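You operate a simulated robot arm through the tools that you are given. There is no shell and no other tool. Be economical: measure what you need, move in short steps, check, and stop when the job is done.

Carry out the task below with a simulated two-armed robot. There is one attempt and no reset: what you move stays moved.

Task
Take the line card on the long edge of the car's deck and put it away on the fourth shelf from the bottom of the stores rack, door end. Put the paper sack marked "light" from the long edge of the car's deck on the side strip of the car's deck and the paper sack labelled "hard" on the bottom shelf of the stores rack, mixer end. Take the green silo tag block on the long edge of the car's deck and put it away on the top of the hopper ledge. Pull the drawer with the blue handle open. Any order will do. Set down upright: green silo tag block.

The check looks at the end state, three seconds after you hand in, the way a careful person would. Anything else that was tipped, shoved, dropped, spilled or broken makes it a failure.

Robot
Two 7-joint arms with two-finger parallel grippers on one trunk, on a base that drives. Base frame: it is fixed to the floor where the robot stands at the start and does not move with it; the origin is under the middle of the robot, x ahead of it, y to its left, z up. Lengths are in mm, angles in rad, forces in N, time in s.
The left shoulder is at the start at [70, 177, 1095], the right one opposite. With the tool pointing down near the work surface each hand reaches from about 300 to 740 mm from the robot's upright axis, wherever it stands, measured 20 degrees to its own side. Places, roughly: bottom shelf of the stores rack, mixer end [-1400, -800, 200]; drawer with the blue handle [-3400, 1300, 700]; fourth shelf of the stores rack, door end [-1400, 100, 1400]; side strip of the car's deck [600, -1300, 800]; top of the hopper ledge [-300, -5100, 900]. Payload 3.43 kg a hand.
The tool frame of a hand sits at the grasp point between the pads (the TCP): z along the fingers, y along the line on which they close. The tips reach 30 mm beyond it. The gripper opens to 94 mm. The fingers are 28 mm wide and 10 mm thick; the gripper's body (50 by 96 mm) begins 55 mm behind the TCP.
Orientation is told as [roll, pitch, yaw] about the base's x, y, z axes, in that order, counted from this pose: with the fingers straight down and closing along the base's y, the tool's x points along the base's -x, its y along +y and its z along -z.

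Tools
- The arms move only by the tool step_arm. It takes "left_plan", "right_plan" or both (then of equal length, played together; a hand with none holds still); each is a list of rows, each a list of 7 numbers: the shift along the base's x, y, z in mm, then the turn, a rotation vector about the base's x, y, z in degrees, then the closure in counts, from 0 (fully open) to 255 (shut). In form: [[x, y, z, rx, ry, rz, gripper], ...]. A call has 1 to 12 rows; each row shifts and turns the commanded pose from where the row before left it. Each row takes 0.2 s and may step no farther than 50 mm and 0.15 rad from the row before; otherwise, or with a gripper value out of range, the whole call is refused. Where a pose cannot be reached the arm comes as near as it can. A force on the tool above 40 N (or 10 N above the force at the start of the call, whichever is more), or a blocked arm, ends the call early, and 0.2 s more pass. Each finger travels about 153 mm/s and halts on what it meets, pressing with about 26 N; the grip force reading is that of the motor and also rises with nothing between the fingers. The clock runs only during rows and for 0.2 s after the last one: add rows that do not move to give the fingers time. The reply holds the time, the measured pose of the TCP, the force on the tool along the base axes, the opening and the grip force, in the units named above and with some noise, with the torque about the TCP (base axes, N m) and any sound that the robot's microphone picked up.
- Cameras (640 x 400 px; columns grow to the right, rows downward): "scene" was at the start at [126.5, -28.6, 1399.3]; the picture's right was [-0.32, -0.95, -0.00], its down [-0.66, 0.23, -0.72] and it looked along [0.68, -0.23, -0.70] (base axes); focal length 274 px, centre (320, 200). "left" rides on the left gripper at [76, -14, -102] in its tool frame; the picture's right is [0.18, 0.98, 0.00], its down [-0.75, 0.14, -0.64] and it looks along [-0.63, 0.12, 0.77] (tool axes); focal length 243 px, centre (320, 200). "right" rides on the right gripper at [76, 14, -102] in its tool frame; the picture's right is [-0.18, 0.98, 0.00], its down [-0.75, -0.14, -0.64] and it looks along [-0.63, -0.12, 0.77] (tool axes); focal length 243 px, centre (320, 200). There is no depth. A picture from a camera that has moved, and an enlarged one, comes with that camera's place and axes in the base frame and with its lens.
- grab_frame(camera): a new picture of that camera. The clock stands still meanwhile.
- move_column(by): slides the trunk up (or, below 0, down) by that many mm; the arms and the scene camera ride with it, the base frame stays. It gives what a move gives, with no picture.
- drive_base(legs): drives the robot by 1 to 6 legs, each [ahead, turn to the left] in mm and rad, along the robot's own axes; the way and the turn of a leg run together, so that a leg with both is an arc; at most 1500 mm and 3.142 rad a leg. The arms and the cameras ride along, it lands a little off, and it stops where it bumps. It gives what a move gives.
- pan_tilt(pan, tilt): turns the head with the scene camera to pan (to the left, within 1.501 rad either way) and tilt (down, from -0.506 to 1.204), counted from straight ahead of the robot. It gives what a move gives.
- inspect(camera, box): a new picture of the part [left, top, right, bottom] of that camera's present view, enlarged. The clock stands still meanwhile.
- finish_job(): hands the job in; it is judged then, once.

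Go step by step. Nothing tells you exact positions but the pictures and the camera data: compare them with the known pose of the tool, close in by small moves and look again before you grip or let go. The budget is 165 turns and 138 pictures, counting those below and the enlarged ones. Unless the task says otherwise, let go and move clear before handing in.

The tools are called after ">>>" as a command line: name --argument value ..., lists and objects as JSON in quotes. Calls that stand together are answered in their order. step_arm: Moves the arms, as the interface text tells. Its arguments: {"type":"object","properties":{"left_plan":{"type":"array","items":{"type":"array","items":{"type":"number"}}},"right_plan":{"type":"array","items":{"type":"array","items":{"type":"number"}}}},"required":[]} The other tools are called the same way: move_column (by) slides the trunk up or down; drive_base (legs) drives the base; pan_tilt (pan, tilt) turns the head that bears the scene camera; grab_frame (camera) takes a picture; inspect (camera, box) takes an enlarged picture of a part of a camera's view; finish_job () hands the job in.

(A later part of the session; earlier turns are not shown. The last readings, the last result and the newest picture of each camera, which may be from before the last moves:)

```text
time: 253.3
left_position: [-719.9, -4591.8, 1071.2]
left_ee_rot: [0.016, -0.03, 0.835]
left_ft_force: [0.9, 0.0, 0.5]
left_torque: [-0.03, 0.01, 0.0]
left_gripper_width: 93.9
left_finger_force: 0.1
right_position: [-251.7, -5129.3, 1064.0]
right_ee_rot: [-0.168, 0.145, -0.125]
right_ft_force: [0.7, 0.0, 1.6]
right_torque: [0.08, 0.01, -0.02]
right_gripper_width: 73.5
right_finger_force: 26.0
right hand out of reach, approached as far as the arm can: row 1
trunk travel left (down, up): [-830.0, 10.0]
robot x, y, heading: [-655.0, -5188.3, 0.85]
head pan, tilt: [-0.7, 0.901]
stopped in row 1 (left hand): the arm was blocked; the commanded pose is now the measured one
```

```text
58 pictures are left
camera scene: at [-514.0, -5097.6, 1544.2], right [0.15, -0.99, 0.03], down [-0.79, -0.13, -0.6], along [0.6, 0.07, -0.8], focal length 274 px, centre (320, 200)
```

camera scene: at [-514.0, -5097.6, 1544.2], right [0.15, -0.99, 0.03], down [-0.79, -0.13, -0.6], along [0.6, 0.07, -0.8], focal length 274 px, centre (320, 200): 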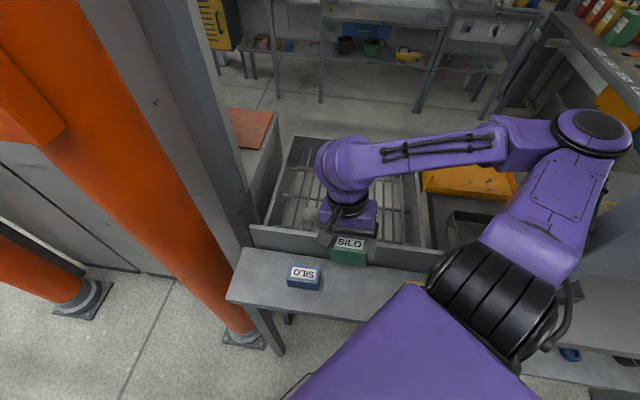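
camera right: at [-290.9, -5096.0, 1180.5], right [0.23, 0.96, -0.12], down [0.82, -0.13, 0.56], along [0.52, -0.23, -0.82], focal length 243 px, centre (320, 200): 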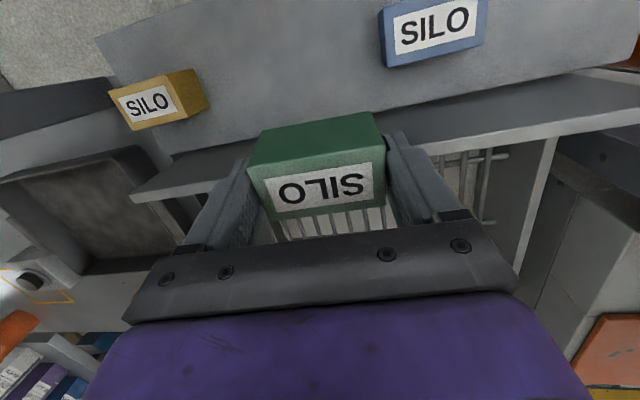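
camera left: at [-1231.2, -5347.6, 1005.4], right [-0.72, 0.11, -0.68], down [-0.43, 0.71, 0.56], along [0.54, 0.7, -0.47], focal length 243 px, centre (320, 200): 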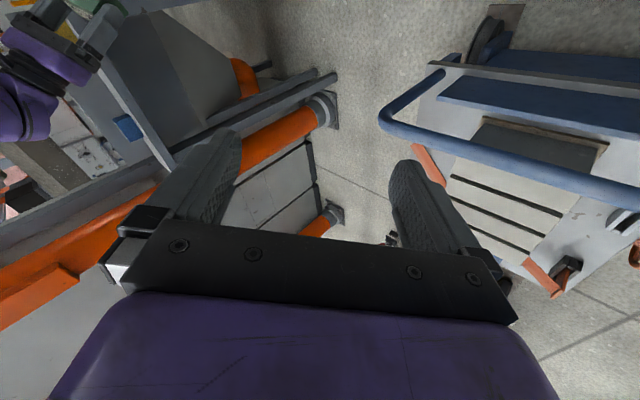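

The upper arm rests against the frame's post on its north side. I turn the base left to lift it off.

>>> drive_base --legs '[[0, 0.3]]'

>>> grab_frame --camera "scene"

```text
time: 254.5
left_position: [-851.2, -4631.2, 1076.1]
left_ee_rot: [0.021, -0.039, 1.04]
left_ft_force: [-0.3, -0.9, 0.6]
left_torque: [0.01, -0.02, 0.01]
left_gripper_width: 94.0
left_finger_force: 0.1
right_position: [-283.8, -5064.2, 1089.8]
right_ee_rot: [-0.07, 0.075, 0.142]
right_ft_force: [0.0, -0.4, -0.9]
right_torque: [0.01, -0.04, 0.01]
right_gripper_width: 73.6
right_finger_force: 26.0
trunk travel left (down, up): [-830.0, 10.0]
robot x, y, heading: [-656.5, -5186.1, 1.051]
head pan, tilt: [-0.7, 0.901]
stopped in leg 1: the robot was blocked; the commanded pose is now the measured one
```

```text
57 pictures are left
camera scene: at [-566.6, -5125.7, 1544.7], right [0.34, -0.94, 0.0], down [-0.74, -0.26, -0.62], along [0.59, 0.21, -0.78], focal length 274 px, centre (320, 200)
```

scene: 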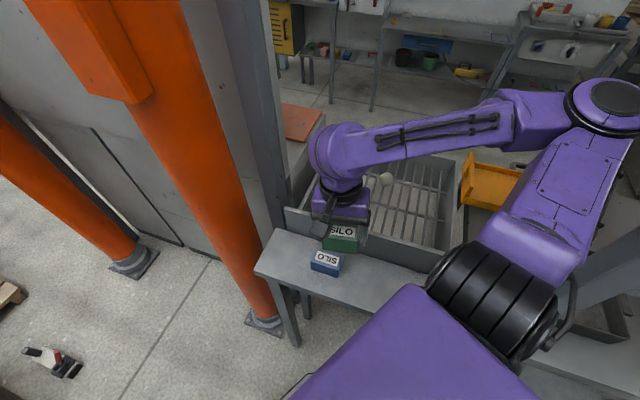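

Clear of the post again. I'll stand further north-west so the arm extends more naturally: first turn left and extend the hand ahead, which draws the elbow in.

>>> drive_base --legs '[[0, 0.82]]'

>>> step_arm --right_plan '[[-13, 17, 0, 0.73, 0.1, 0, 255], [-13, 17, 0, 0.73, 0.1, 0, 255], [-13, 17, 0, 0.73, 0.1, 0, 255], [-13, 17, 0, 0.73, 0.1, 0, 255], [-13, 17, 0, 0.73, 0.1, 0, 255], [-13, 17, 0, 0.73, 0.1, 0, 255], [-13, 17, 0, 0.73, 0.1, 0, 255], [-13, 17, 0, 0.73, 0.1, 0, 255], [0, 0, 0, 0, 0, 0, 255]]'

>>> grab_frame --camera "scene"

```text
time: 257.1
left_position: [-1199.1, -4945.5, 1077.1]
left_ee_rot: [0.022, -0.036, 1.86]
left_ft_force: [0.5, -0.4, -0.6]
left_torque: [0.04, -0.01, 0.0]
left_gripper_width: 94.1
left_finger_force: 0.0
right_position: [-493.6, -4827.2, 1089.0]
right_ee_rot: [-0.071, 0.078, 0.963]
right_ft_force: [-0.2, 0.1, -1.1]
right_torque: [0.02, 0.02, -0.04]
right_gripper_width: 73.6
right_finger_force: 25.8
trunk travel left (down, up): [-830.0, 10.0]
robot x, y, heading: [-657.7, -5190.8, 1.865]
head pan, tilt: [-0.7, 0.901]
```

```text
time: 259.1
left_position: [-1198.4, -4946.3, 1076.9]
left_ee_rot: [0.022, -0.038, 1.861]
left_ft_force: [-0.6, 0.4, 0.2]
left_torque: [-0.02, 0.01, 0.02]
left_gripper_width: 93.6
left_finger_force: 0.1
right_position: [-597.7, -4692.3, 1089.0]
right_ee_rot: [-0.002, 0.002, 0.964]
right_ft_force: [0.8, -0.2, -0.4]
right_torque: [0.03, 0.01, -0.01]
right_gripper_width: 73.7
right_finger_force: 26.1
trunk travel left (down, up): [-830.0, 10.0]
robot x, y, heading: [-657.6, -5188.4, 1.862]
head pan, tilt: [-0.7, 0.901]
```

```text
56 pictures are left
camera scene: at [-643.4, -5074.1, 1544.3], right [0.92, -0.39, 0.0], down [-0.31, -0.72, -0.62], along [0.24, 0.57, -0.78], focal length 274 px, centre (320, 200)
```

scene: 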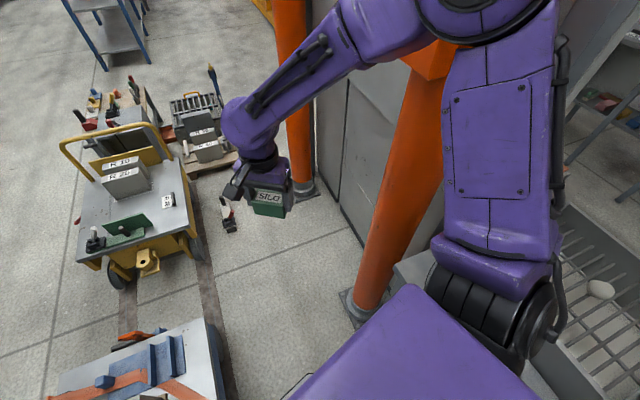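

I pull the hand to centre, move north-west, then turn to face the ledge.

>>> step_arm --right_plan '[[-22, -8, 0, 0, 0, 0, 255], [-22, -8, 0, 0, 0, 0, 255], [-22, -8, 0, 0, 0, 0, 255], [-22, -8, 0, 0, 0, 0, 255], [-22, -8, 0, 0, 0, 0, 255], [-22, -8, 0, 0, 0, 0, 255], [-22, -8, 0, 0, 0, 0, 255], [-22, -8, 0, 0, 0, 0, 255], [0, -20, 0, 0, 0, 0, 255], [0, -20, 0, 0, 0, 0, 255], [0, 0, 0, 0, 0, 0, 255]]'

>>> drive_base --legs '[[195, 0]]'

>>> grab_frame --camera "scene"

```text
time: 261.5
left_position: [-1198.8, -4945.4, 1075.9]
left_ee_rot: [0.024, -0.036, 1.859]
left_ft_force: [0.1, 0.6, 0.3]
left_torque: [0.01, -0.02, 0.03]
left_gripper_width: 94.1
left_finger_force: 0.0
right_position: [-774.6, -4795.7, 1089.1]
right_ee_rot: [-0.004, 0.002, 0.965]
right_ft_force: [0.1, 0.5, -0.1]
right_torque: [-0.03, 0.0, -0.03]
right_gripper_width: 73.8
right_finger_force: 25.8
trunk travel left (down, up): [-830.0, 10.0]
robot x, y, heading: [-662.9, -5187.7, 1.864]
head pan, tilt: [-0.7, 0.901]
```

```text
time: 263.0
left_position: [-1254.0, -4766.4, 1077.0]
left_ee_rot: [0.021, -0.038, 1.864]
left_ft_force: [-0.5, -0.5, 0.6]
left_torque: [0.01, -0.03, 0.04]
left_gripper_width: 93.9
left_finger_force: 0.1
right_position: [-829.7, -4615.4, 1089.2]
right_ee_rot: [-0.001, 0.001, 0.968]
right_ft_force: [-0.1, 0.5, -1.8]
right_torque: [0.01, 0.0, -0.03]
right_gripper_width: 73.5
right_finger_force: 26.2
trunk travel left (down, up): [-830.0, 10.0]
robot x, y, heading: [-711.5, -5003.8, 1.87]
head pan, tilt: [-0.7, 0.901]
```

```text
55 pictures are left
camera scene: at [-699.0, -4893.0, 1544.6], right [0.92, -0.39, 0.0], down [-0.31, -0.72, -0.62], along [0.24, 0.57, -0.78], focal length 274 px, centre (320, 200)
```

scene: 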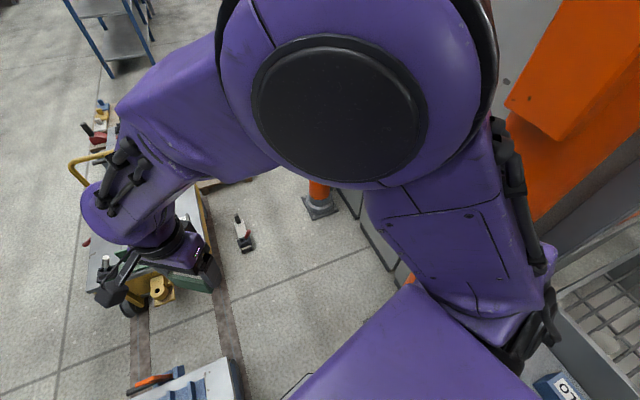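

>>> drive_base --legs '[[0, -1.7]]'

>>> grab_frame --camera "scene"

```text
time: 267.6
left_position: [-393.8, -4505.0, 1077.4]
left_ee_rot: [0.022, -0.037, 0.144]
left_ft_force: [0.9, -0.3, 0.5]
left_torque: [0.0, -0.02, -0.03]
left_gripper_width: 94.1
left_finger_force: 0.2
right_position: [-309.7, -4948.4, 1088.8]
right_ee_rot: [-0.004, 0.0, -0.751]
right_ft_force: [-0.8, -0.1, -1.2]
right_torque: [-0.02, 0.0, -0.03]
right_gripper_width: 73.5
right_finger_force: 25.7
trunk travel left (down, up): [-830.0, 10.0]
robot x, y, heading: [-712.9, -5007.9, 0.145]
head pan, tilt: [-0.7, 0.901]
```

```text
54 pictures are left
camera scene: at [-601.2, -5039.8, 1544.3], right [-0.53, -0.85, 0.0], down [-0.67, 0.41, -0.62], along [0.53, -0.33, -0.78], focal length 274 px, centre (320, 200)
```

scene: 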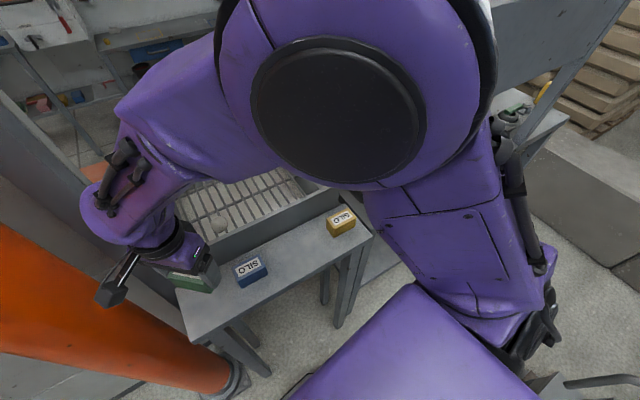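

The geometry looks much better. I move the hand south over the free spot in two stages, turning it square.

>>> step_arm --right_plan '[[3.2, -20.4, 0, 0, 0, 3.9, 255], [3.2, -20.4, 0, 0, 0, 3.9, 255], [3.2, -20.4, 0, 0, 0, 3.9, 255], [3.2, -20.4, 0, 0, 0, 3.9, 255], [3.2, -20.4, 0, 0, 0, 3.9, 255], [3.2, -20.4, 0, 0, 0, 3.9, 255], [0, 0, 0, 0, 0, 0, 255]]'

>>> grab_frame --camera "scene"

```text
time: 269.2
left_position: [-394.1, -4506.5, 1076.0]
left_ee_rot: [0.022, -0.037, 0.143]
left_ft_force: [-0.1, -0.2, -0.5]
left_torque: [-0.01, -0.01, 0.0]
left_gripper_width: 93.9
left_finger_force: 0.1
right_position: [-289.3, -5071.6, 1089.6]
right_ee_rot: [-0.002, 0.002, -0.343]
right_ft_force: [0.5, 0.1, -0.7]
right_torque: [0.01, -0.01, 0.0]
right_gripper_width: 73.8
right_finger_force: 26.0
trunk travel left (down, up): [-830.0, 10.0]
robot x, y, heading: [-715.7, -5007.9, 0.147]
head pan, tilt: [-0.7, 0.901]
```

```text
53 pictures are left
camera scene: at [-601.1, -5039.8, 1544.3], right [-0.53, -0.85, 0.0], down [-0.67, 0.41, -0.62], along [0.53, -0.33, -0.78], focal length 274 px, centre (320, 200)
```

scene: 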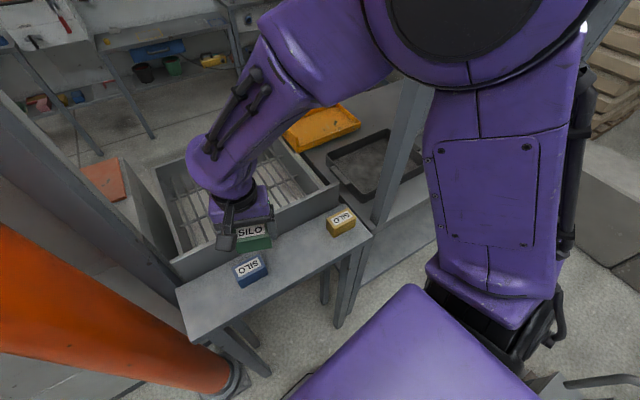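

>>> step_arm --right_plan '[[2.8, -20, 0, 0, 0, 3.93, 255], [2.8, -20, 0, 0, 0, 3.93, 255], [2.8, -20, 0, 0, 0, 3.93, 255], [2.8, -20, 0, 0, 0, 3.93, 255], [2.8, -20, 0, 0, 0, 3.93, 255], [0, 0, -25, 0, 0, 0, 255], [0, 0, -25, 0, 0, 0, 255], [0, 0, -25, 0, 0, 0, 255], [0, 0, 0, 0, 0, 0, 255]]'

>>> grab_frame --camera "scene"

>>> grab_frame --camera "right"

```text
time: 271.2
left_position: [-394.4, -4505.6, 1077.8]
left_ee_rot: [0.023, -0.038, 0.143]
left_ft_force: [0.4, -0.4, -0.5]
left_torque: [0.03, -0.02, 0.0]
left_gripper_width: 94.1
left_finger_force: 0.2
right_position: [-275.6, -5169.8, 1014.0]
right_ee_rot: [-0.001, 0.0, -0.001]
right_ft_force: [-0.4, 0.4, -0.8]
right_torque: [-0.02, 0.01, -0.02]
right_gripper_width: 73.7
right_finger_force: 25.7
trunk travel left (down, up): [-830.0, 10.0]
robot x, y, heading: [-712.7, -5007.9, 0.145]
head pan, tilt: [-0.7, 0.901]
```

```text
52 pictures are left
camera scene: at [-601.4, -5040.0, 1544.3], right [-0.53, -0.85, 0.0], down [-0.67, 0.41, -0.62], along [0.53, -0.33, -0.78], focal length 274 px, centre (320, 200)
```

scene: 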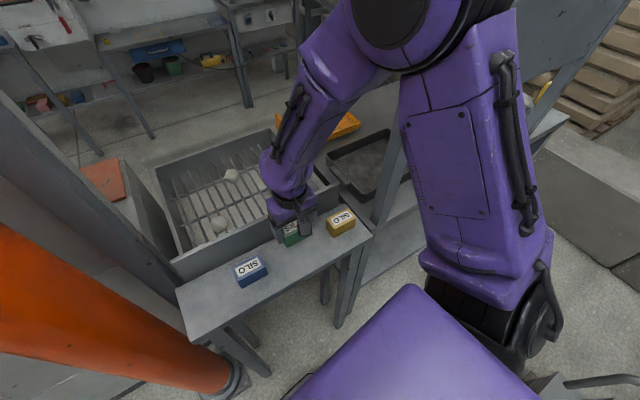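

```text
51 pictures are left
camera right: at [-351.6, -5155.9, 1116.9], right [0.19, 0.98, 0.0], down [0.75, -0.14, 0.64], along [0.63, -0.12, -0.77], focal length 243 px, centre (320, 200)
```

right: 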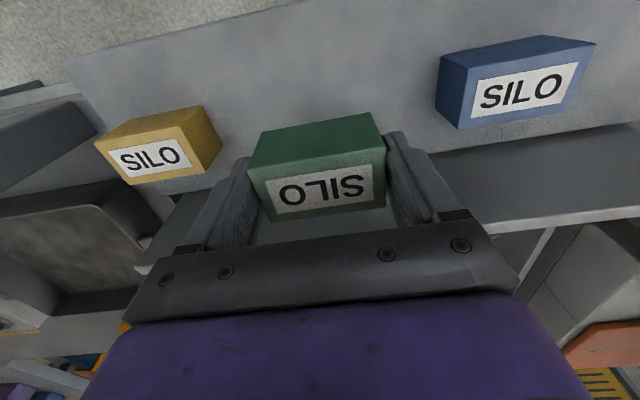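

The block hangs exactly between the other two. I lower it, softly at the end.

>>> step_arm --right_plan '[[-1, 1, -20, 0, 0, 0, 255], [0, 0, -18, 0, 0, 0, 255], [0, 0, -12, 0, 0, 0, 255], [0, 0, -5, 0, 0, 0, 255], [0, 0, -4, 0, 0, 0, 255], [0, 0, -3, 0, 0, 0, 255], [0, 0, 0, 0, 0, 0, 255]]'

>>> inspect --camera "scene" --box '[160, 150, 400, 320]'

```text
time: 272.8
left_position: [-394.0, -4506.1, 1075.0]
left_ee_rot: [0.019, -0.038, 0.142]
left_ft_force: [-1.0, -0.1, -0.1]
left_torque: [0.0, 0.01, 0.03]
left_gripper_width: 93.9
left_finger_force: 0.1
right_position: [-276.6, -5170.3, 952.3]
right_ee_rot: [-0.001, -0.002, -0.001]
right_ft_force: [4.0, -2.8, 24.0]
right_torque: [-0.04, -0.1, 0.0]
right_gripper_width: 73.8
right_finger_force: 26.3
trunk travel left (down, up): [-830.0, 10.0]
robot x, y, heading: [-711.2, -5005.7, 0.147]
head pan, tilt: [-0.7, 0.901]
```

```text
2.35 times, centred on (280, 235) of scene
camera zoom: at [-603.2, -5039.8, 1544.7], right [-0.53, -0.85, 0.0], down [-0.67, 0.41, -0.62], along [0.53, -0.33, -0.78], focal length 644 px, centre (414, 118)
```

zoom: 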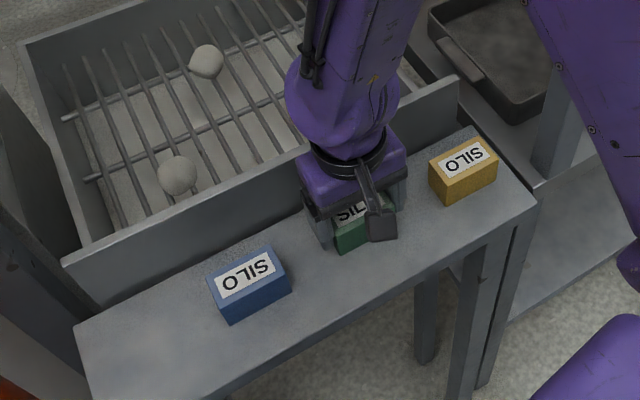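

It is resting on the ledge. I ease the pressure, open, and lift away.

>>> step_arm --right_plan '[[0, 0, 2, 0, 0, 0, 255], [0, 0, 0, 0, 0, 0, 30], [0, 0, 0, 0, 0, 0, 0], [0, 0, 0, 0, 0, 0, 0], [0, 0, 20, 0, 0, 0, 0], [0, 0, 30, 0, 0, 0, 0], [0, 0, 30, 0, 0, 0, 0], [0, 0, 30, 0, 0, 0, 0], [0, 0, 30, 0, 0, 0, 0], [0, 0, 0, 0, 0, 0, 0]]'

>>> inspect --camera "scene" --box '[160, 150, 400, 320]'

```text
time: 275.0
left_position: [-392.2, -4506.4, 1076.5]
left_ee_rot: [0.023, -0.036, 0.143]
left_ft_force: [-0.2, -0.7, -0.4]
left_torque: [0.01, 0.04, 0.01]
left_gripper_width: 94.3
left_finger_force: 0.1
right_position: [-277.6, -5170.6, 1093.4]
right_ee_rot: [-0.002, 0.0, -0.002]
right_ft_force: [-0.2, -0.4, 0.2]
right_torque: [0.01, 0.03, 0.02]
right_gripper_width: 94.0
right_finger_force: 0.1
trunk travel left (down, up): [-830.0, 10.0]
robot x, y, heading: [-714.1, -5007.5, 0.143]
head pan, tilt: [-0.7, 0.901]
```

```text
2.35 times, centred on (280, 235) of scene
camera zoom: at [-600.4, -5040.2, 1544.3], right [-0.53, -0.85, 0.0], down [-0.67, 0.41, -0.62], along [0.53, -0.33, -0.78], focal length 644 px, centre (414, 118)
```

zoom: 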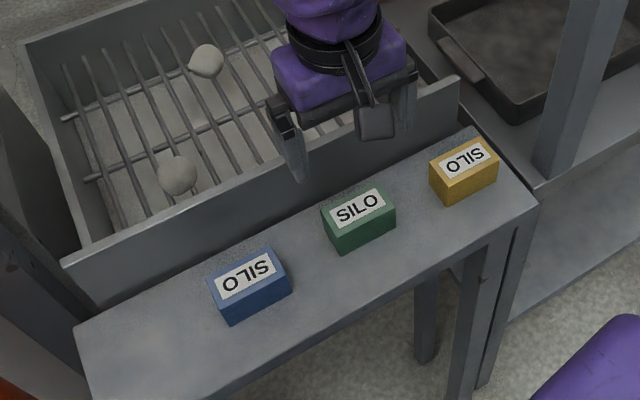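

The green block stands upright on the ledge. Now I retrace my way out: fold the arm, turn back, and reverse south.

>>> step_arm --right_plan '[[-3, 20.4, 0, 0, 0, -3.9, 0], [-3, 20.4, 0, 0, 0, -3.9, 0], [-3, 20.4, 0, 0, 0, -3.9, 0], [-3, 20.4, 0, 0, 0, -3.9, 0], [-3, 20.4, 0, 0, 0, -3.9, 0], [-3, 20.4, 0, 0, 0, -3.9, 0], [-3, 20.4, 0, 0, 0, -3.9, 0], [-3, 20.4, 0, 0, 0, -3.9, 0], [-3, 20.4, 0, 0, 0, -3.9, 0], [-3, 20.4, 0, 0, 0, -3.9, 0], [-3, 20.4, 0, 0, 0, -3.9, 0], [0, 0, 0, 0, 0, 0, 0]]'

>>> drive_base --legs '[[0, 1.72], [-195, 0]]'

>>> step_arm --right_plan '[[-20, 4.5, 0, 0, 0, 0, 0], [-20, 4.5, 0, 0, 0, 0, 0], [-20, 4.5, 0, 0, 0, 0, 0], [-20, 4.5, 0, 0, 0, 0, 0], [-20, 4.5, 0, 0, 0, 0, 0], [-20, 4.5, 0, 0, 0, 0, 0], [-20, 4.5, 0, 0, 0, 0, 0], [-20, 4.5, 0, 0, 0, 0, 0], [0, 0, 0, 0, 0, 0, 0]]'

>>> move_column --by -150

```text
time: 277.6
left_position: [-393.1, -4505.4, 1076.4]
left_ee_rot: [0.021, -0.036, 0.143]
left_ft_force: [0.3, 1.0, 0.5]
left_torque: [0.0, -0.04, 0.01]
left_gripper_width: 94.0
left_finger_force: 0.0
right_position: [-305.0, -4943.1, 1107.0]
right_ee_rot: [0.028, 0.035, -0.767]
right_ft_force: [-0.5, 0.3, -0.1]
right_torque: [0.0, -0.02, -0.02]
right_gripper_width: 94.0
right_finger_force: 0.0
trunk travel left (down, up): [-830.0, 10.0]
robot x, y, heading: [-713.3, -5005.9, 0.146]
head pan, tilt: [-0.7, 0.901]
```

```text
time: 283.3
left_position: [-1197.3, -4949.7, 1076.0]
left_ee_rot: [0.022, -0.035, 1.862]
left_ft_force: [0.5, -0.2, 0.5]
left_torque: [-0.02, -0.02, 0.01]
left_gripper_width: 94.0
left_finger_force: 0.0
right_position: [-779.4, -4797.6, 1104.5]
right_ee_rot: [0.025, 0.039, 0.957]
right_ft_force: [0.1, -0.6, 0.9]
right_torque: [-0.05, 0.03, -0.02]
right_gripper_width: 93.9
right_finger_force: 0.0
trunk travel left (down, up): [-830.0, 10.0]
robot x, y, heading: [-654.8, -5193.9, 1.874]
head pan, tilt: [-0.7, 0.901]
```

```text
time: 285.3
left_position: [-1198.4, -4952.7, 1077.8]
left_ee_rot: [0.023, -0.036, 1.862]
left_ft_force: [0.7, -0.1, 0.4]
left_torque: [0.0, 0.04, 0.0]
left_gripper_width: 93.9
left_finger_force: 0.0
right_position: [-934.5, -4753.1, 1112.5]
right_ee_rot: [0.038, 0.051, 0.93]
right_ft_force: [0.2, 0.9, -0.1]
right_torque: [-0.07, -0.02, -0.01]
right_gripper_width: 94.0
right_finger_force: 0.1
trunk travel left (down, up): [-830.0, 10.0]
robot x, y, heading: [-655.4, -5191.9, 1.872]
head pan, tilt: [-0.7, 0.901]
```

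```text
time: 287.1
left_position: [-1198.1, -4951.9, 926.8]
left_ee_rot: [0.023, -0.036, 1.862]
left_ft_force: [-0.3, 1.1, 0.0]
left_torque: [0.0, 0.05, 0.0]
left_gripper_width: 93.9
left_finger_force: 0.0
right_position: [-934.5, -4753.3, 960.5]
right_ee_rot: [0.031, 0.053, 0.93]
right_ft_force: [0.1, 0.3, 0.1]
right_torque: [0.01, -0.01, 0.02]
right_gripper_width: 94.1
right_finger_force: 0.1
trunk travel left (down, up): [-680.0, 160.0]
robot x, y, heading: [-655.8, -5197.8, 1.872]
head pan, tilt: [-0.7, 0.901]
```

>>> drive_base --legs '[[0, -0.242], [-330, 0]]'

>>> drive_base --legs '[[-330, 0]]'

```text
time: 290.1
left_position: [-1104.6, -5156.3, 925.7]
left_ee_rot: [0.023, -0.036, 1.617]
left_ft_force: [-0.2, -0.7, -0.2]
left_torque: [-0.01, -0.01, 0.01]
left_gripper_width: 93.9
left_finger_force: 0.1
right_position: [-800.5, -5028.6, 959.7]
right_ee_rot: [0.032, 0.053, 0.687]
right_ft_force: [-0.4, 0.3, -0.3]
right_torque: [0.01, -0.01, -0.02]
right_gripper_width: 94.1
right_finger_force: 0.0
trunk travel left (down, up): [-680.0, 160.0]
robot x, y, heading: [-635.6, -5521.8, 1.626]
head pan, tilt: [-0.7, 0.901]
```

```text
time: 292.3
left_position: [-1086.3, -5484.4, 927.2]
left_ee_rot: [0.024, -0.036, 1.615]
left_ft_force: [0.0, 0.3, 0.9]
left_torque: [-0.02, -0.01, -0.04]
left_gripper_width: 94.0
left_finger_force: 0.0
right_position: [-779.8, -5355.6, 962.3]
right_ee_rot: [0.037, 0.057, 0.678]
right_ft_force: [1.1, -0.3, 1.3]
right_torque: [0.03, -0.01, 0.0]
right_gripper_width: 94.0
right_finger_force: 0.0
trunk travel left (down, up): [-680.0, 160.0]
robot x, y, heading: [-619.2, -5854.0, 1.625]
head pan, tilt: [-0.7, 0.901]
```

>>> drive_base --legs '[[0, -0.225], [-240, 0], [-310, 0], [0, 1.742]]'

>>> drive_base --legs '[[950, 0], [0, -1.0], [900, 0], [0, -0.571]]'

```text
time: 300.8
left_position: [-1102.6, -6843.7, 926.2]
left_ee_rot: [0.021, -0.037, 3.141]
left_ft_force: [0.0, -0.2, 0.1]
left_torque: [0.01, 0.01, 0.01]
left_gripper_width: 94.0
left_finger_force: 0.1
right_position: [-1219.9, -6532.4, 962.9]
right_ee_rot: [0.036, 0.058, 2.203]
right_ft_force: [0.1, -0.2, -0.7]
right_torque: [0.03, 0.01, 0.0]
right_gripper_width: 94.1
right_finger_force: 0.1
trunk travel left (down, up): [-680.0, 160.0]
robot x, y, heading: [-715.1, -6397.7, -3.131]
head pan, tilt: [-0.7, 0.901]
```

```text
time: 314.2
left_position: [-2597.4, -5266.9, 925.2]
left_ee_rot: [0.023, -0.036, 1.56]
left_ft_force: [-0.3, 0.5, 0.0]
left_torque: [0.01, 0.0, 0.01]
left_gripper_width: 94.0
left_finger_force: 0.2
right_position: [-2284.4, -5154.4, 962.2]
right_ee_rot: [0.034, 0.058, 0.622]
right_ft_force: [0.3, -0.6, 0.4]
right_torque: [0.02, 0.0, 0.0]
right_gripper_width: 93.9
right_finger_force: 0.3
trunk travel left (down, up): [-680.0, 160.0]
robot x, y, heading: [-2151.4, -5662.0, 1.57]
head pan, tilt: [-0.7, 0.901]
```

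Out in the west aisle with both hands free, I go north to the blue-handled drawer first.

>>> drive_base --legs '[[1450, 0], [1450, 0], [1300, 0]]'

>>> pan_tilt --pan 0.3 --tilt 0.3

>>> grab_frame --camera "scene"

```text
time: 334.3
left_position: [-2551.3, -1059.7, 926.3]
left_ee_rot: [0.025, -0.037, 1.544]
left_ft_force: [1.1, -1.7, 0.2]
left_torque: [0.0, -0.01, 0.02]
left_gripper_width: 94.2
left_finger_force: 0.2
right_position: [-2236.2, -952.0, 961.9]
right_ee_rot: [0.036, 0.059, 0.604]
right_ft_force: [-0.2, -0.9, -0.3]
right_torque: [-0.02, -0.01, 0.02]
right_gripper_width: 94.0
right_finger_force: 0.0
trunk travel left (down, up): [-680.0, 160.0]
robot x, y, heading: [-2112.8, -1461.4, 1.549]
head pan, tilt: [-0.7, 0.901]
```

```text
time: 335.6
left_position: [-2552.5, -1060.0, 927.8]
left_ee_rot: [0.022, -0.039, 1.543]
left_ft_force: [0.0, -0.8, -0.3]
left_torque: [-0.01, 0.01, 0.0]
left_gripper_width: 93.9
left_finger_force: 0.2
right_position: [-2236.8, -950.6, 962.4]
right_ee_rot: [0.034, 0.058, 0.604]
right_ft_force: [-0.3, 0.3, -0.1]
right_torque: [0.01, 0.01, 0.0]
right_gripper_width: 93.9
right_finger_force: 0.1
trunk travel left (down, up): [-680.0, 160.0]
robot x, y, heading: [-2115.4, -1459.4, 1.555]
head pan, tilt: [0.3, 0.3]
```

```text
48 pictures are left
camera scene: at [-2140.7, -1321.6, 1446.5], right [0.96, 0.28, 0.0], down [0.08, -0.28, -0.96], along [-0.26, 0.92, -0.3], focal length 274 px, centre (320, 200)
```

scene: 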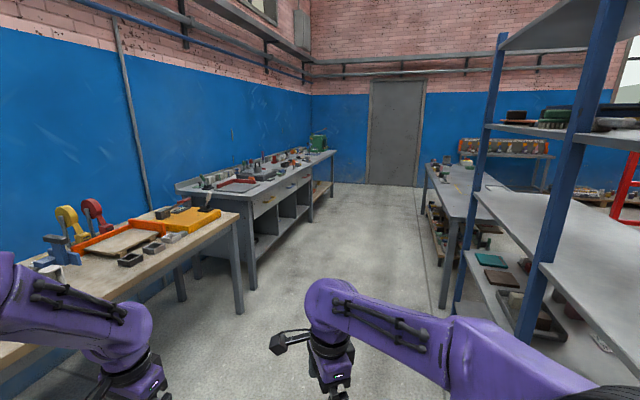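

>>> inspect --camera "scene" --box '[170, 120, 350, 260]'

>>> drive_base --legs '[[1400, 0.02], [1150, 0], [0, 1.571]]'

>>> pan_tilt --pan 0.0 --tilt 0.45

>>> grab_frame --camera "scene"

```text
2.86 times, centred on (260, 190) of scene
camera zoom: at [-2140.7, -1321.6, 1446.5], right [0.96, 0.28, 0.0], down [0.08, -0.28, -0.96], along [-0.26, 0.92, -0.3], focal length 782 px, centre (491, 229)
```

zoom: 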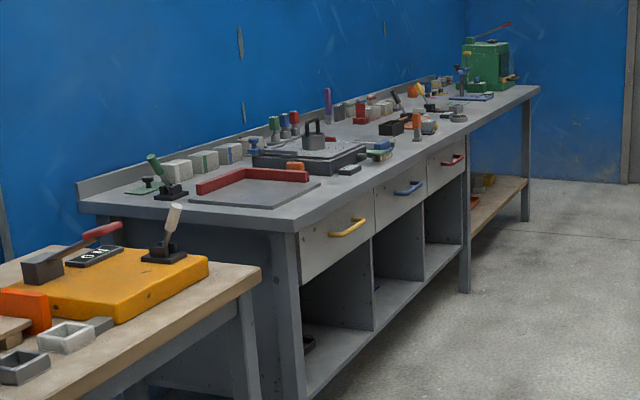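

```text
time: 351.9
left_position: [-2507.2, 641.7, 926.3]
left_ee_rot: [0.024, -0.037, -3.14]
left_ft_force: [0.1, -0.3, -0.7]
left_torque: [0.04, 0.01, 0.0]
left_gripper_width: 93.9
left_finger_force: 0.2
right_position: [-2623.3, 953.7, 963.6]
right_ee_rot: [0.036, 0.057, 2.204]
right_ft_force: [-0.6, -0.1, -0.4]
right_torque: [-0.02, -0.03, 0.05]
right_gripper_width: 93.9
right_finger_force: 0.0
trunk travel left (down, up): [-680.0, 160.0]
robot x, y, heading: [-2118.9, 1092.0, -3.133]
head pan, tilt: [0.3, 0.3]
```

```text
time: 352.7
left_position: [-2507.1, 643.0, 926.3]
left_ee_rot: [0.022, -0.036, -3.139]
left_ft_force: [1.0, -0.7, 1.0]
left_torque: [0.01, 0.02, 0.02]
left_gripper_width: 94.1
left_finger_force: 0.1
right_position: [-2624.4, 953.9, 962.3]
right_ee_rot: [0.036, 0.06, 2.203]
right_ft_force: [0.8, -0.5, -0.8]
right_torque: [0.03, 0.0, 0.01]
right_gripper_width: 94.0
right_finger_force: 0.0
trunk travel left (down, up): [-680.0, 160.0]
robot x, y, heading: [-2124.6, 1091.8, -3.128]
head pan, tilt: [0.0, 0.45]
```

```text
46 pictures are left
camera scene: at [-2262.8, 1087.5, 1432.7], right [-0.01, 1.0, 0.0], down [0.43, 0.0, -0.9], along [-0.9, -0.01, -0.43], focal length 274 px, centre (320, 200)
```

scene: 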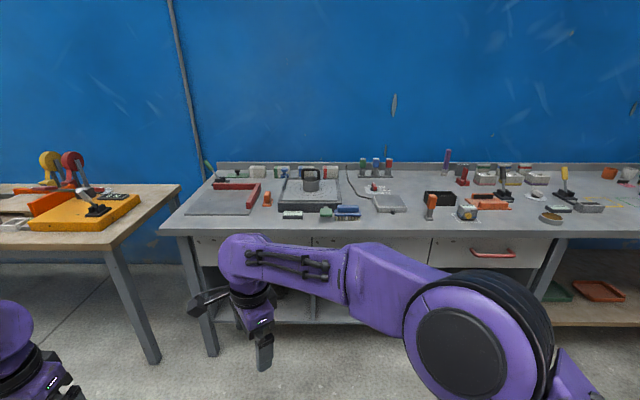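

The blue handle should be hidden behind my forearm, at about (-3260, 1300, 700). I'll turn the right gripper to point forward with the fingers closing vertically, out here in free space.

>>> step_arm --right_plan '[[-10, 0, -8, 0, 0, -7.2, 0], [-10, 0, -8, 0, 0, -7.2, 0], [-10, 0, -8, 0, 0, -7.2, 0], [-10, 0, -8, 0, 0, -7.2, 0], [-10, 0, -8, 0, 0, -6.8, 0], [-12, 0, -8, 0, 8.2, 0, 0], [-12, 0, -8, 0, 8.2, 0, 0], [-12, 0, -8, 0, 8.2, 0, 0], [-12, 0, -8, 0, 8.2, 0, 0], [-12, 0, -8, 0, 8.2, 0, 0], [-12, 0, -8, 0, 8.2, 0, 0], [0, 0, 0, 0, 0, 0, 0]]'

>>> step_arm --right_plan '[[-12, 0, -8, 0, 8.2, 0, 0], [-12, 0, -8, 0, 8.2, 0, 0], [-12, 0, -8, 0, 8.2, 0, 0], [-12, 0, -8, 0, 8.2, 0, 0], [-12, 0, -8, 0, 8, 0, 0], [0, 0, 0, 0, 0, 0, 0]]'

>>> grab_frame --camera "scene"

```text
time: 355.3
left_position: [-2506.0, 641.9, 926.0]
left_ee_rot: [0.024, -0.036, -3.141]
left_ft_force: [1.4, -0.3, -0.3]
left_torque: [0.01, 0.0, -0.01]
left_gripper_width: 93.9
left_finger_force: 0.0
right_position: [-2822.8, 977.9, 910.7]
right_ee_rot: [0.799, 0.033, 1.622]
right_ft_force: [-0.4, 0.2, -0.7]
right_torque: [0.01, 0.05, 0.0]
right_gripper_width: 94.0
right_finger_force: 0.1
right hand out of reach, approached as far as the arm can: row 9, 10, 11
trunk travel left (down, up): [-680.0, 160.0]
robot x, y, heading: [-2120.5, 1090.8, -3.128]
head pan, tilt: [0.0, 0.45]
```

```text
time: 356.7
left_position: [-2505.8, 641.3, 926.1]
left_ee_rot: [0.023, -0.036, -3.14]
left_ft_force: [0.6, 0.0, 0.6]
left_torque: [-0.03, 0.01, 0.02]
left_gripper_width: 94.1
left_finger_force: 0.0
right_position: [-2921.7, 1040.8, 922.9]
right_ee_rot: [1.255, 0.014, 1.694]
right_ft_force: [-1.7, -0.3, -0.7]
right_torque: [-0.01, -0.01, -0.01]
right_gripper_width: 94.1
right_finger_force: 0.0
right hand out of reach, approached as far as the arm can: row 1, 2, 3, 4, 5
trunk travel left (down, up): [-680.0, 160.0]
robot x, y, heading: [-2119.1, 1093.0, -3.132]
head pan, tilt: [0.0, 0.45]
```

```text
45 pictures are left
camera scene: at [-2263.0, 1088.0, 1432.6], right [-0.01, 1.0, 0.0], down [0.44, 0.0, -0.9], along [-0.9, -0.01, -0.44], focal length 274 px, centre (320, 200)
```

scene: 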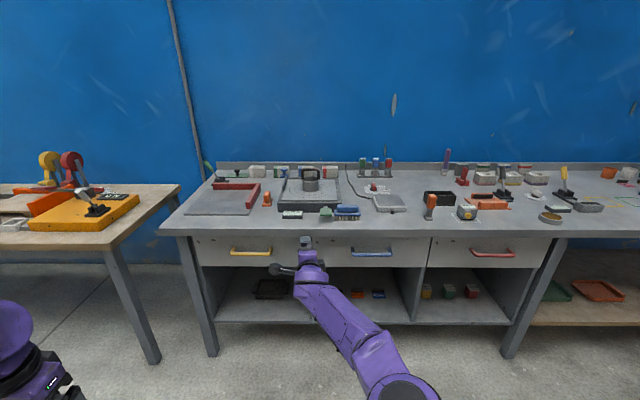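

The handles are now visible and the blue one is at about (-3194, 1293, 735). My right hand was too far across my body, so I bring it to the right side while finishing the turn.

>>> step_arm --right_plan '[[0, 30, 0, 0, 0, 0, 0], [0, 30, 0, 0, 0, 0, 0], [0, 30, 0, 0, 0, 0, 0], [0, 30, 0, 0, 0, 0, 0], [0, 30, 0, 0, 0, 0, 0], [0, 30, 0, 0, 0, 0, 0], [0, 30, 0, 0, 0, 0, 0], [0, 30, 0, 0, 0, 0, 0], [0, 30, 0, 0, 0, 0, 0], [0, 30, 0, 0, 0, 0, 0], [0, 0, 0, 0, 0, 0, 0]]'

>>> inspect --camera "scene" --box '[200, 200, 560, 400]'

```text
time: 359.1
left_position: [-2507.4, 641.1, 925.2]
left_ee_rot: [0.02, -0.036, -3.141]
left_ft_force: [-0.4, -0.1, -0.1]
left_torque: [-0.01, -0.02, 0.03]
left_gripper_width: 93.9
left_finger_force: 0.0
right_position: [-2979.9, 1320.0, 896.7]
right_ee_rot: [1.256, 0.011, 1.698]
right_ft_force: [0.7, 0.3, 0.6]
right_torque: [-0.01, 0.0, -0.05]
right_gripper_width: 93.9
right_finger_force: 0.1
right hand out of reach, approached as far as the arm can: row 1, 2, 3, 4, 5, 6, 7, 9
trunk travel left (down, up): [-680.0, 160.0]
robot x, y, heading: [-2118.2, 1090.9, -3.128]
head pan, tilt: [0.0, 0.45]
```

```text
1.78 times, centred on (380, 300) of scene
camera zoom: at [-2262.8, 1087.0, 1432.6], right [-0.01, 1.0, 0.0], down [0.44, 0.0, -0.9], along [-0.9, -0.01, -0.44], focal length 486 px, centre (213, 22)
```

zoom: 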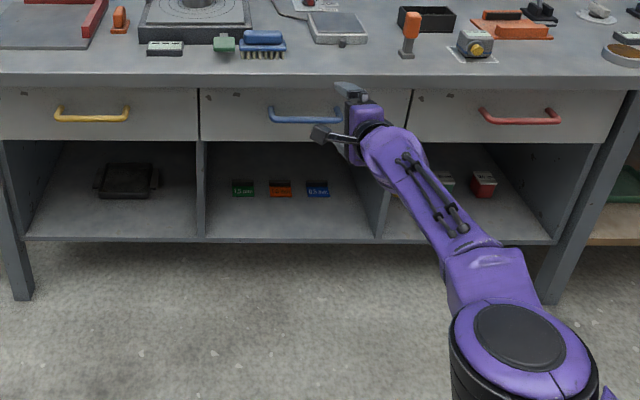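

Now the hand is on the proper side and points forward, slightly downward, which suits the bar. I lower the trunk and retract the hand a little before approaching.

>>> move_column --by -120

>>> step_arm --right_plan '[[15, -4, -5, 0, 1.5, 0, 0], [15, -4, -5, 0, 1.5, 0, 0], [15, -4, -5, 0, 1.5, 0, 0], [15, -4, -5, 0, 1.5, 0, 0], [15, -4, -5, 0, 1.5, 0, 0], [15, -4, -5, 0, 1.5, 0, 0], [0, 0, 0, 0, 0, 0, 0]]'

>>> grab_frame --camera "right"

```text
time: 360.6
left_position: [-2506.0, 640.9, 805.7]
left_ee_rot: [0.021, -0.037, -3.14]
left_ft_force: [0.2, 0.1, 0.2]
left_torque: [-0.01, -0.03, -0.03]
left_gripper_width: 94.0
left_finger_force: 0.2
right_position: [-2979.4, 1319.8, 777.3]
right_ee_rot: [1.256, 0.015, 1.698]
right_ft_force: [-0.4, 0.8, -0.2]
right_torque: [0.03, -0.03, 0.0]
right_gripper_width: 93.8
right_finger_force: 0.1
trunk travel left (down, up): [-560.0, 280.0]
robot x, y, heading: [-2117.8, 1090.5, -3.13]
head pan, tilt: [0.0, 0.45]
```

```text
time: 362.2
left_position: [-2506.3, 641.1, 806.1]
left_ee_rot: [0.022, -0.037, -3.14]
left_ft_force: [0.9, -0.7, -0.1]
left_torque: [0.01, 0.01, -0.01]
left_gripper_width: 94.2
left_finger_force: 0.0
right_position: [-2960.1, 1296.0, 724.6]
right_ee_rot: [1.409, -0.006, 1.699]
right_ft_force: [0.3, 0.1, 0.5]
right_torque: [0.03, -0.02, 0.02]
right_gripper_width: 93.9
right_finger_force: 0.2
right hand out of reach, approached as far as the arm can: row 1, 2, 3, 4, 5, 6
trunk travel left (down, up): [-560.0, 280.0]
robot x, y, heading: [-2118.2, 1093.0, -3.132]
head pan, tilt: [0.0, 0.45]
```

```text
43 pictures are left
camera right: at [-2852.5, 1231.9, 754.5], right [-0.18, 0.16, 0.97], down [0.56, 0.83, -0.03], along [-0.81, 0.53, -0.24], focal length 243 px, centre (320, 200)
```

right: 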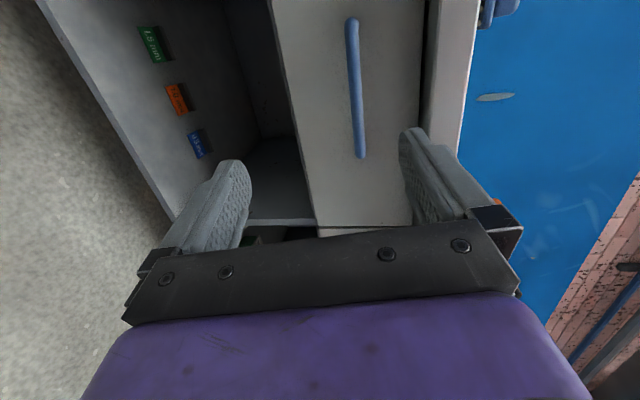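

The blue bar is centred at (about -3194, 1296, 728), and the hand is at matching height. I drive forward.

>>> drive_base --legs '[[195, 0]]'

>>> grab_frame --camera "right"

>>> inspect --camera "scene" --box '[240, 200, 520, 380]'

```text
time: 363.7
left_position: [-2703.0, 639.7, 806.9]
left_ee_rot: [0.022, -0.036, -3.139]
left_ft_force: [-0.3, 0.0, 0.5]
left_torque: [0.0, 0.01, 0.04]
left_gripper_width: 94.1
left_finger_force: 0.0
right_position: [-3158.8, 1293.1, 724.5]
right_ee_rot: [1.408, -0.007, 1.697]
right_ft_force: [-0.2, -0.1, -0.6]
right_torque: [0.01, 0.01, 0.0]
right_gripper_width: 94.0
right_finger_force: 0.0
trunk travel left (down, up): [-560.0, 280.0]
robot x, y, heading: [-2316.6, 1088.1, -3.131]
head pan, tilt: [0.0, 0.45]
```

```text
42 pictures are left
camera right: at [-3050.1, 1229.5, 754.0], right [-0.18, 0.16, 0.97], down [0.55, 0.83, -0.03], along [-0.81, 0.53, -0.24], focal length 243 px, centre (320, 200)
```

right: 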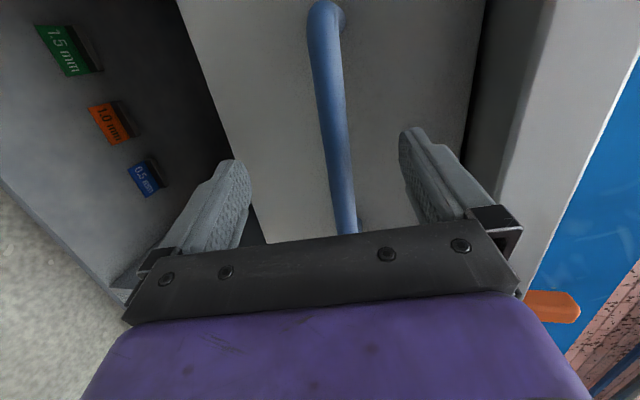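

```text
2.22 times, centred on (380, 290) of scene
camera zoom: at [-2460.6, 1085.7, 1312.5], right [-0.01, 1.0, 0.0], down [0.44, 0.0, -0.9], along [-0.9, -0.01, -0.44], focal length 608 px, centre (187, 0)
```

zoom: 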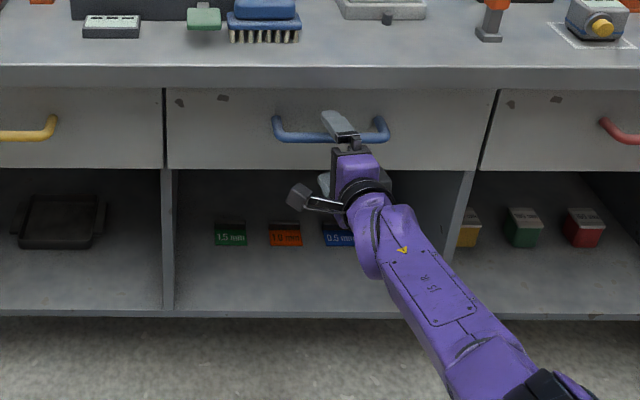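

The bar is between the fingers in height. I go a little deeper and close.

>>> drive_base --legs '[[38, 0]]'

>>> step_arm --right_plan '[[0, 0, 0, 0, 0, 0, 120], [0, 0, 0, 0, 0, 0, 255], [0, 0, 0, 0, 0, 0, 255], [0, 0, 0, 0, 0, 0, 255]]'

>>> grab_frame --camera "right"

```text
time: 364.8
left_position: [-2741.3, 640.5, 805.6]
left_ee_rot: [0.022, -0.038, -3.139]
left_ft_force: [0.4, -0.4, -0.9]
left_torque: [0.0, -0.01, -0.01]
left_gripper_width: 94.1
left_finger_force: 0.0
right_position: [-3193.1, 1293.8, 722.7]
right_ee_rot: [1.414, -0.012, 1.701]
right_ft_force: [0.1, -0.4, 0.4]
right_torque: [-0.02, 0.01, 0.01]
right_gripper_width: 94.0
right_finger_force: 0.1
trunk travel left (down, up): [-560.0, 280.0]
robot x, y, heading: [-2353.9, 1088.4, -3.133]
head pan, tilt: [0.0, 0.45]
stopped in leg 1: the force on the tool passed its limit (the readings are from after the stop); the commanded pose is now the measured one
```

```text
time: 365.8
left_position: [-2739.3, 638.0, 806.5]
left_ee_rot: [0.022, -0.041, -3.141]
left_ft_force: [-0.4, -0.6, 0.0]
left_torque: [0.0, 0.03, -0.01]
left_gripper_width: 93.7
left_finger_force: 0.0
right_position: [-3192.3, 1294.2, 729.1]
right_ee_rot: [1.424, -0.012, 1.702]
right_ft_force: [-1.5, 3.8, 21.5]
right_torque: [-1.19, -0.06, 0.11]
right_gripper_width: 20.7
right_finger_force: 45.5
trunk travel left (down, up): [-560.0, 280.0]
robot x, y, heading: [-2353.6, 1092.2, -3.128]
head pan, tilt: [0.0, 0.45]
```

```text
40 pictures are left
camera right: at [-3083.9, 1229.9, 757.6], right [-0.17, 0.15, 0.97], down [0.55, 0.83, -0.04], along [-0.82, 0.53, -0.22], focal length 243 px, centre (320, 200)
```

right: 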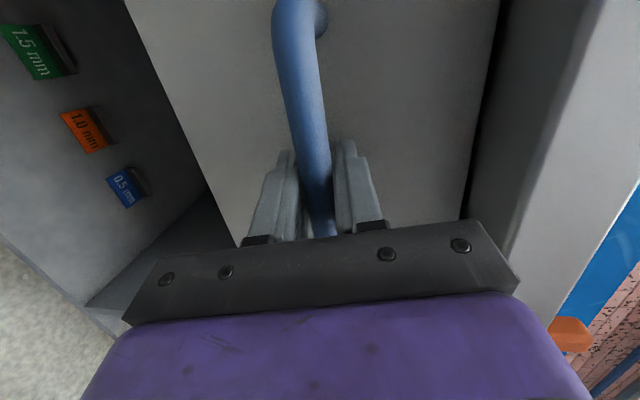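

The bar is gripped. I pull the drawer by backing away.

>>> drive_base --legs '[[-260, 0]]'

>>> grab_frame --camera "scene"

```text
time: 367.6
left_position: [-2477.4, 639.8, 806.4]
left_ee_rot: [0.021, -0.042, -3.14]
left_ft_force: [0.5, -0.4, -0.2]
left_torque: [0.03, 0.03, -0.03]
left_gripper_width: 93.8
left_finger_force: 0.0
right_position: [-2931.9, 1294.3, 730.0]
right_ee_rot: [1.421, -0.016, 1.704]
right_ft_force: [-2.4, -5.1, 22.5]
right_torque: [-1.01, -0.08, -0.04]
right_gripper_width: 20.7
right_finger_force: 44.8
trunk travel left (down, up): [-560.0, 280.0]
robot x, y, heading: [-2090.9, 1087.5, -3.13]
head pan, tilt: [0.0, 0.45]
```

```text
39 pictures are left
camera scene: at [-2231.2, 1086.1, 1313.3], right [-0.01, 1.0, 0.0], down [0.43, 0.01, -0.9], along [-0.9, -0.01, -0.43], focal length 274 px, centre (320, 200)
```

scene: 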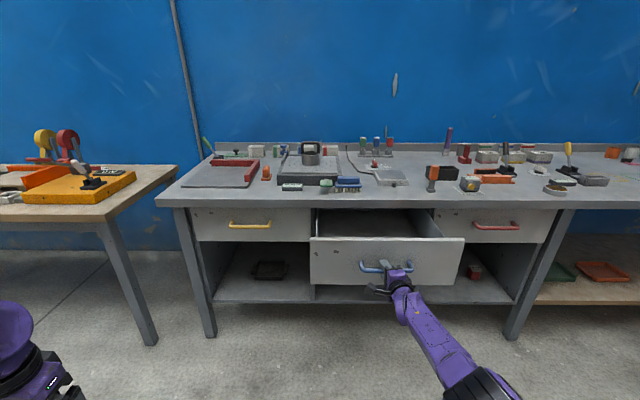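

The drawer is well open. I release and back away.

>>> step_arm --right_plan '[[0, 0, -2, 0, 0, 0, 150], [0, 0, 0, 0, 0, 0, 40], [0, 0, 0, 0, 0, 0, 0], [0, 0, 0, 0, 0, 0, 0], [0, 0, 0, 0, 0, 0, 0]]'

>>> drive_base --legs '[[-200, 0]]'

>>> grab_frame --camera "scene"

```text
time: 368.8
left_position: [-2481.5, 640.8, 806.6]
left_ee_rot: [0.022, -0.037, -3.14]
left_ft_force: [1.3, 0.8, -0.1]
left_torque: [0.01, 0.01, 0.01]
left_gripper_width: 93.8
left_finger_force: 0.1
right_position: [-2933.6, 1294.5, 723.5]
right_ee_rot: [1.416, -0.014, 1.704]
right_ft_force: [-0.4, 0.1, 0.3]
right_torque: [0.05, -0.03, 0.01]
right_gripper_width: 93.9
right_finger_force: 0.1
trunk travel left (down, up): [-560.0, 280.0]
robot x, y, heading: [-2089.4, 1089.1, -3.13]
head pan, tilt: [0.0, 0.45]
```

```text
time: 370.8
left_position: [-2155.6, 657.7, 758.0]
left_ee_rot: [0.0, 0.156, -3.129]
left_ft_force: [1.8, 2.9, -3.5]
left_torque: [-0.21, 0.04, -0.06]
left_gripper_width: 93.9
left_finger_force: 0.0
right_position: [-2760.5, 1077.2, 1017.8]
right_ee_rot: [2.007, -0.014, 2.101]
right_ft_force: [1.8, -5.5, 7.5]
right_torque: [0.09, -0.58, -0.49]
right_gripper_width: 94.1
right_finger_force: 0.1
trunk travel left (down, up): [-560.0, 280.0]
robot x, y, heading: [-1903.3, 1092.3, -3.137]
head pan, tilt: [0.0, 0.45]
stopped in leg 1: the robot was blocked; the commanded pose is now the measured one
```

```text
38 pictures are left
camera scene: at [-2100.7, 1088.1, 1313.8], right [-0.01, 1.0, 0.0], down [0.47, 0.0, -0.88], along [-0.88, -0.01, -0.47], focal length 274 px, centre (320, 200)
```

scene: 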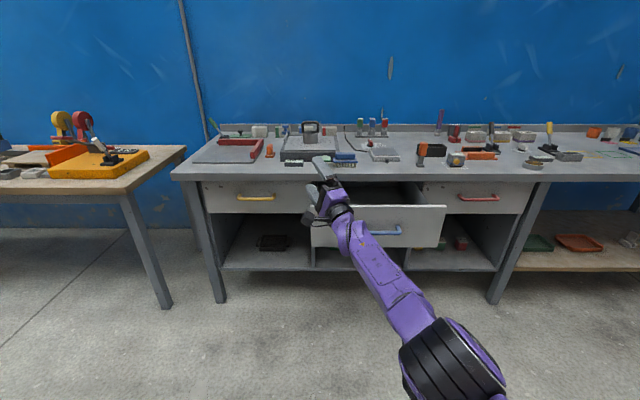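

I touched the bench behind me. I move forward off it and check it.

>>> drive_base --legs '[[100, 0]]'

>>> pan_tilt --pan 1.5 --tilt 0.5

>>> grab_frame --camera "scene"

```text
time: 371.5
left_position: [-2097.0, 627.8, 752.1]
left_ee_rot: [0.055, 0.174, -3.116]
left_ft_force: [-0.8, -1.4, 0.2]
left_torque: [0.09, -0.06, 0.04]
left_gripper_width: 93.8
left_finger_force: 0.1
right_position: [-2632.4, 952.2, 1237.5]
right_ee_rot: [2.415, -0.203, 2.338]
right_ft_force: [4.4, -3.2, 8.0]
right_torque: [0.16, -0.51, -0.33]
right_gripper_width: 94.1
right_finger_force: 0.0
trunk travel left (down, up): [-560.0, 280.0]
robot x, y, heading: [-1909.2, 1091.2, -3.137]
head pan, tilt: [0.0, 0.45]
stopped in leg 1: the robot was blocked; the commanded pose is now the measured one
```

```text
time: 373.1
left_position: [-2099.6, 630.9, 753.2]
left_ee_rot: [0.06, 0.178, -3.117]
left_ft_force: [1.3, 1.5, -0.5]
left_torque: [0.03, -0.02, -0.02]
left_gripper_width: 94.1
left_finger_force: 0.0
right_position: [-2634.1, 955.6, 1238.5]
right_ee_rot: [2.416, -0.192, 2.336]
right_ft_force: [1.1, 0.6, 0.1]
right_torque: [-0.01, -0.01, 0.02]
right_gripper_width: 94.0
right_finger_force: 0.1
trunk travel left (down, up): [-560.0, 280.0]
robot x, y, heading: [-1907.6, 1089.8, -3.135]
head pan, tilt: [1.499, 0.499]
```

```text
37 pictures are left
camera scene: at [-2011.6, 997.4, 1311.7], right [-1.0, 0.07, -0.04], down [0.06, 0.48, -0.88], along [-0.04, -0.88, -0.48], focal length 274 px, centre (320, 200)
```

scene: 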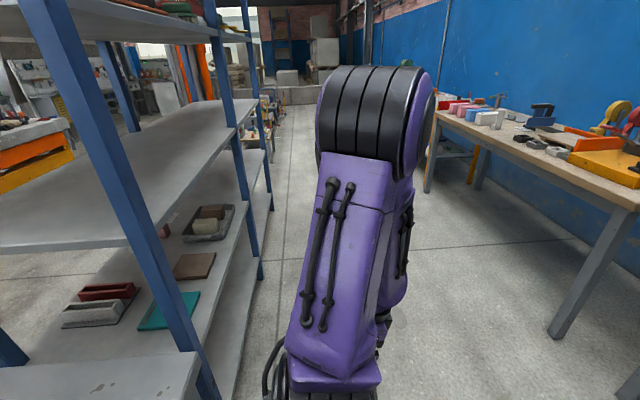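

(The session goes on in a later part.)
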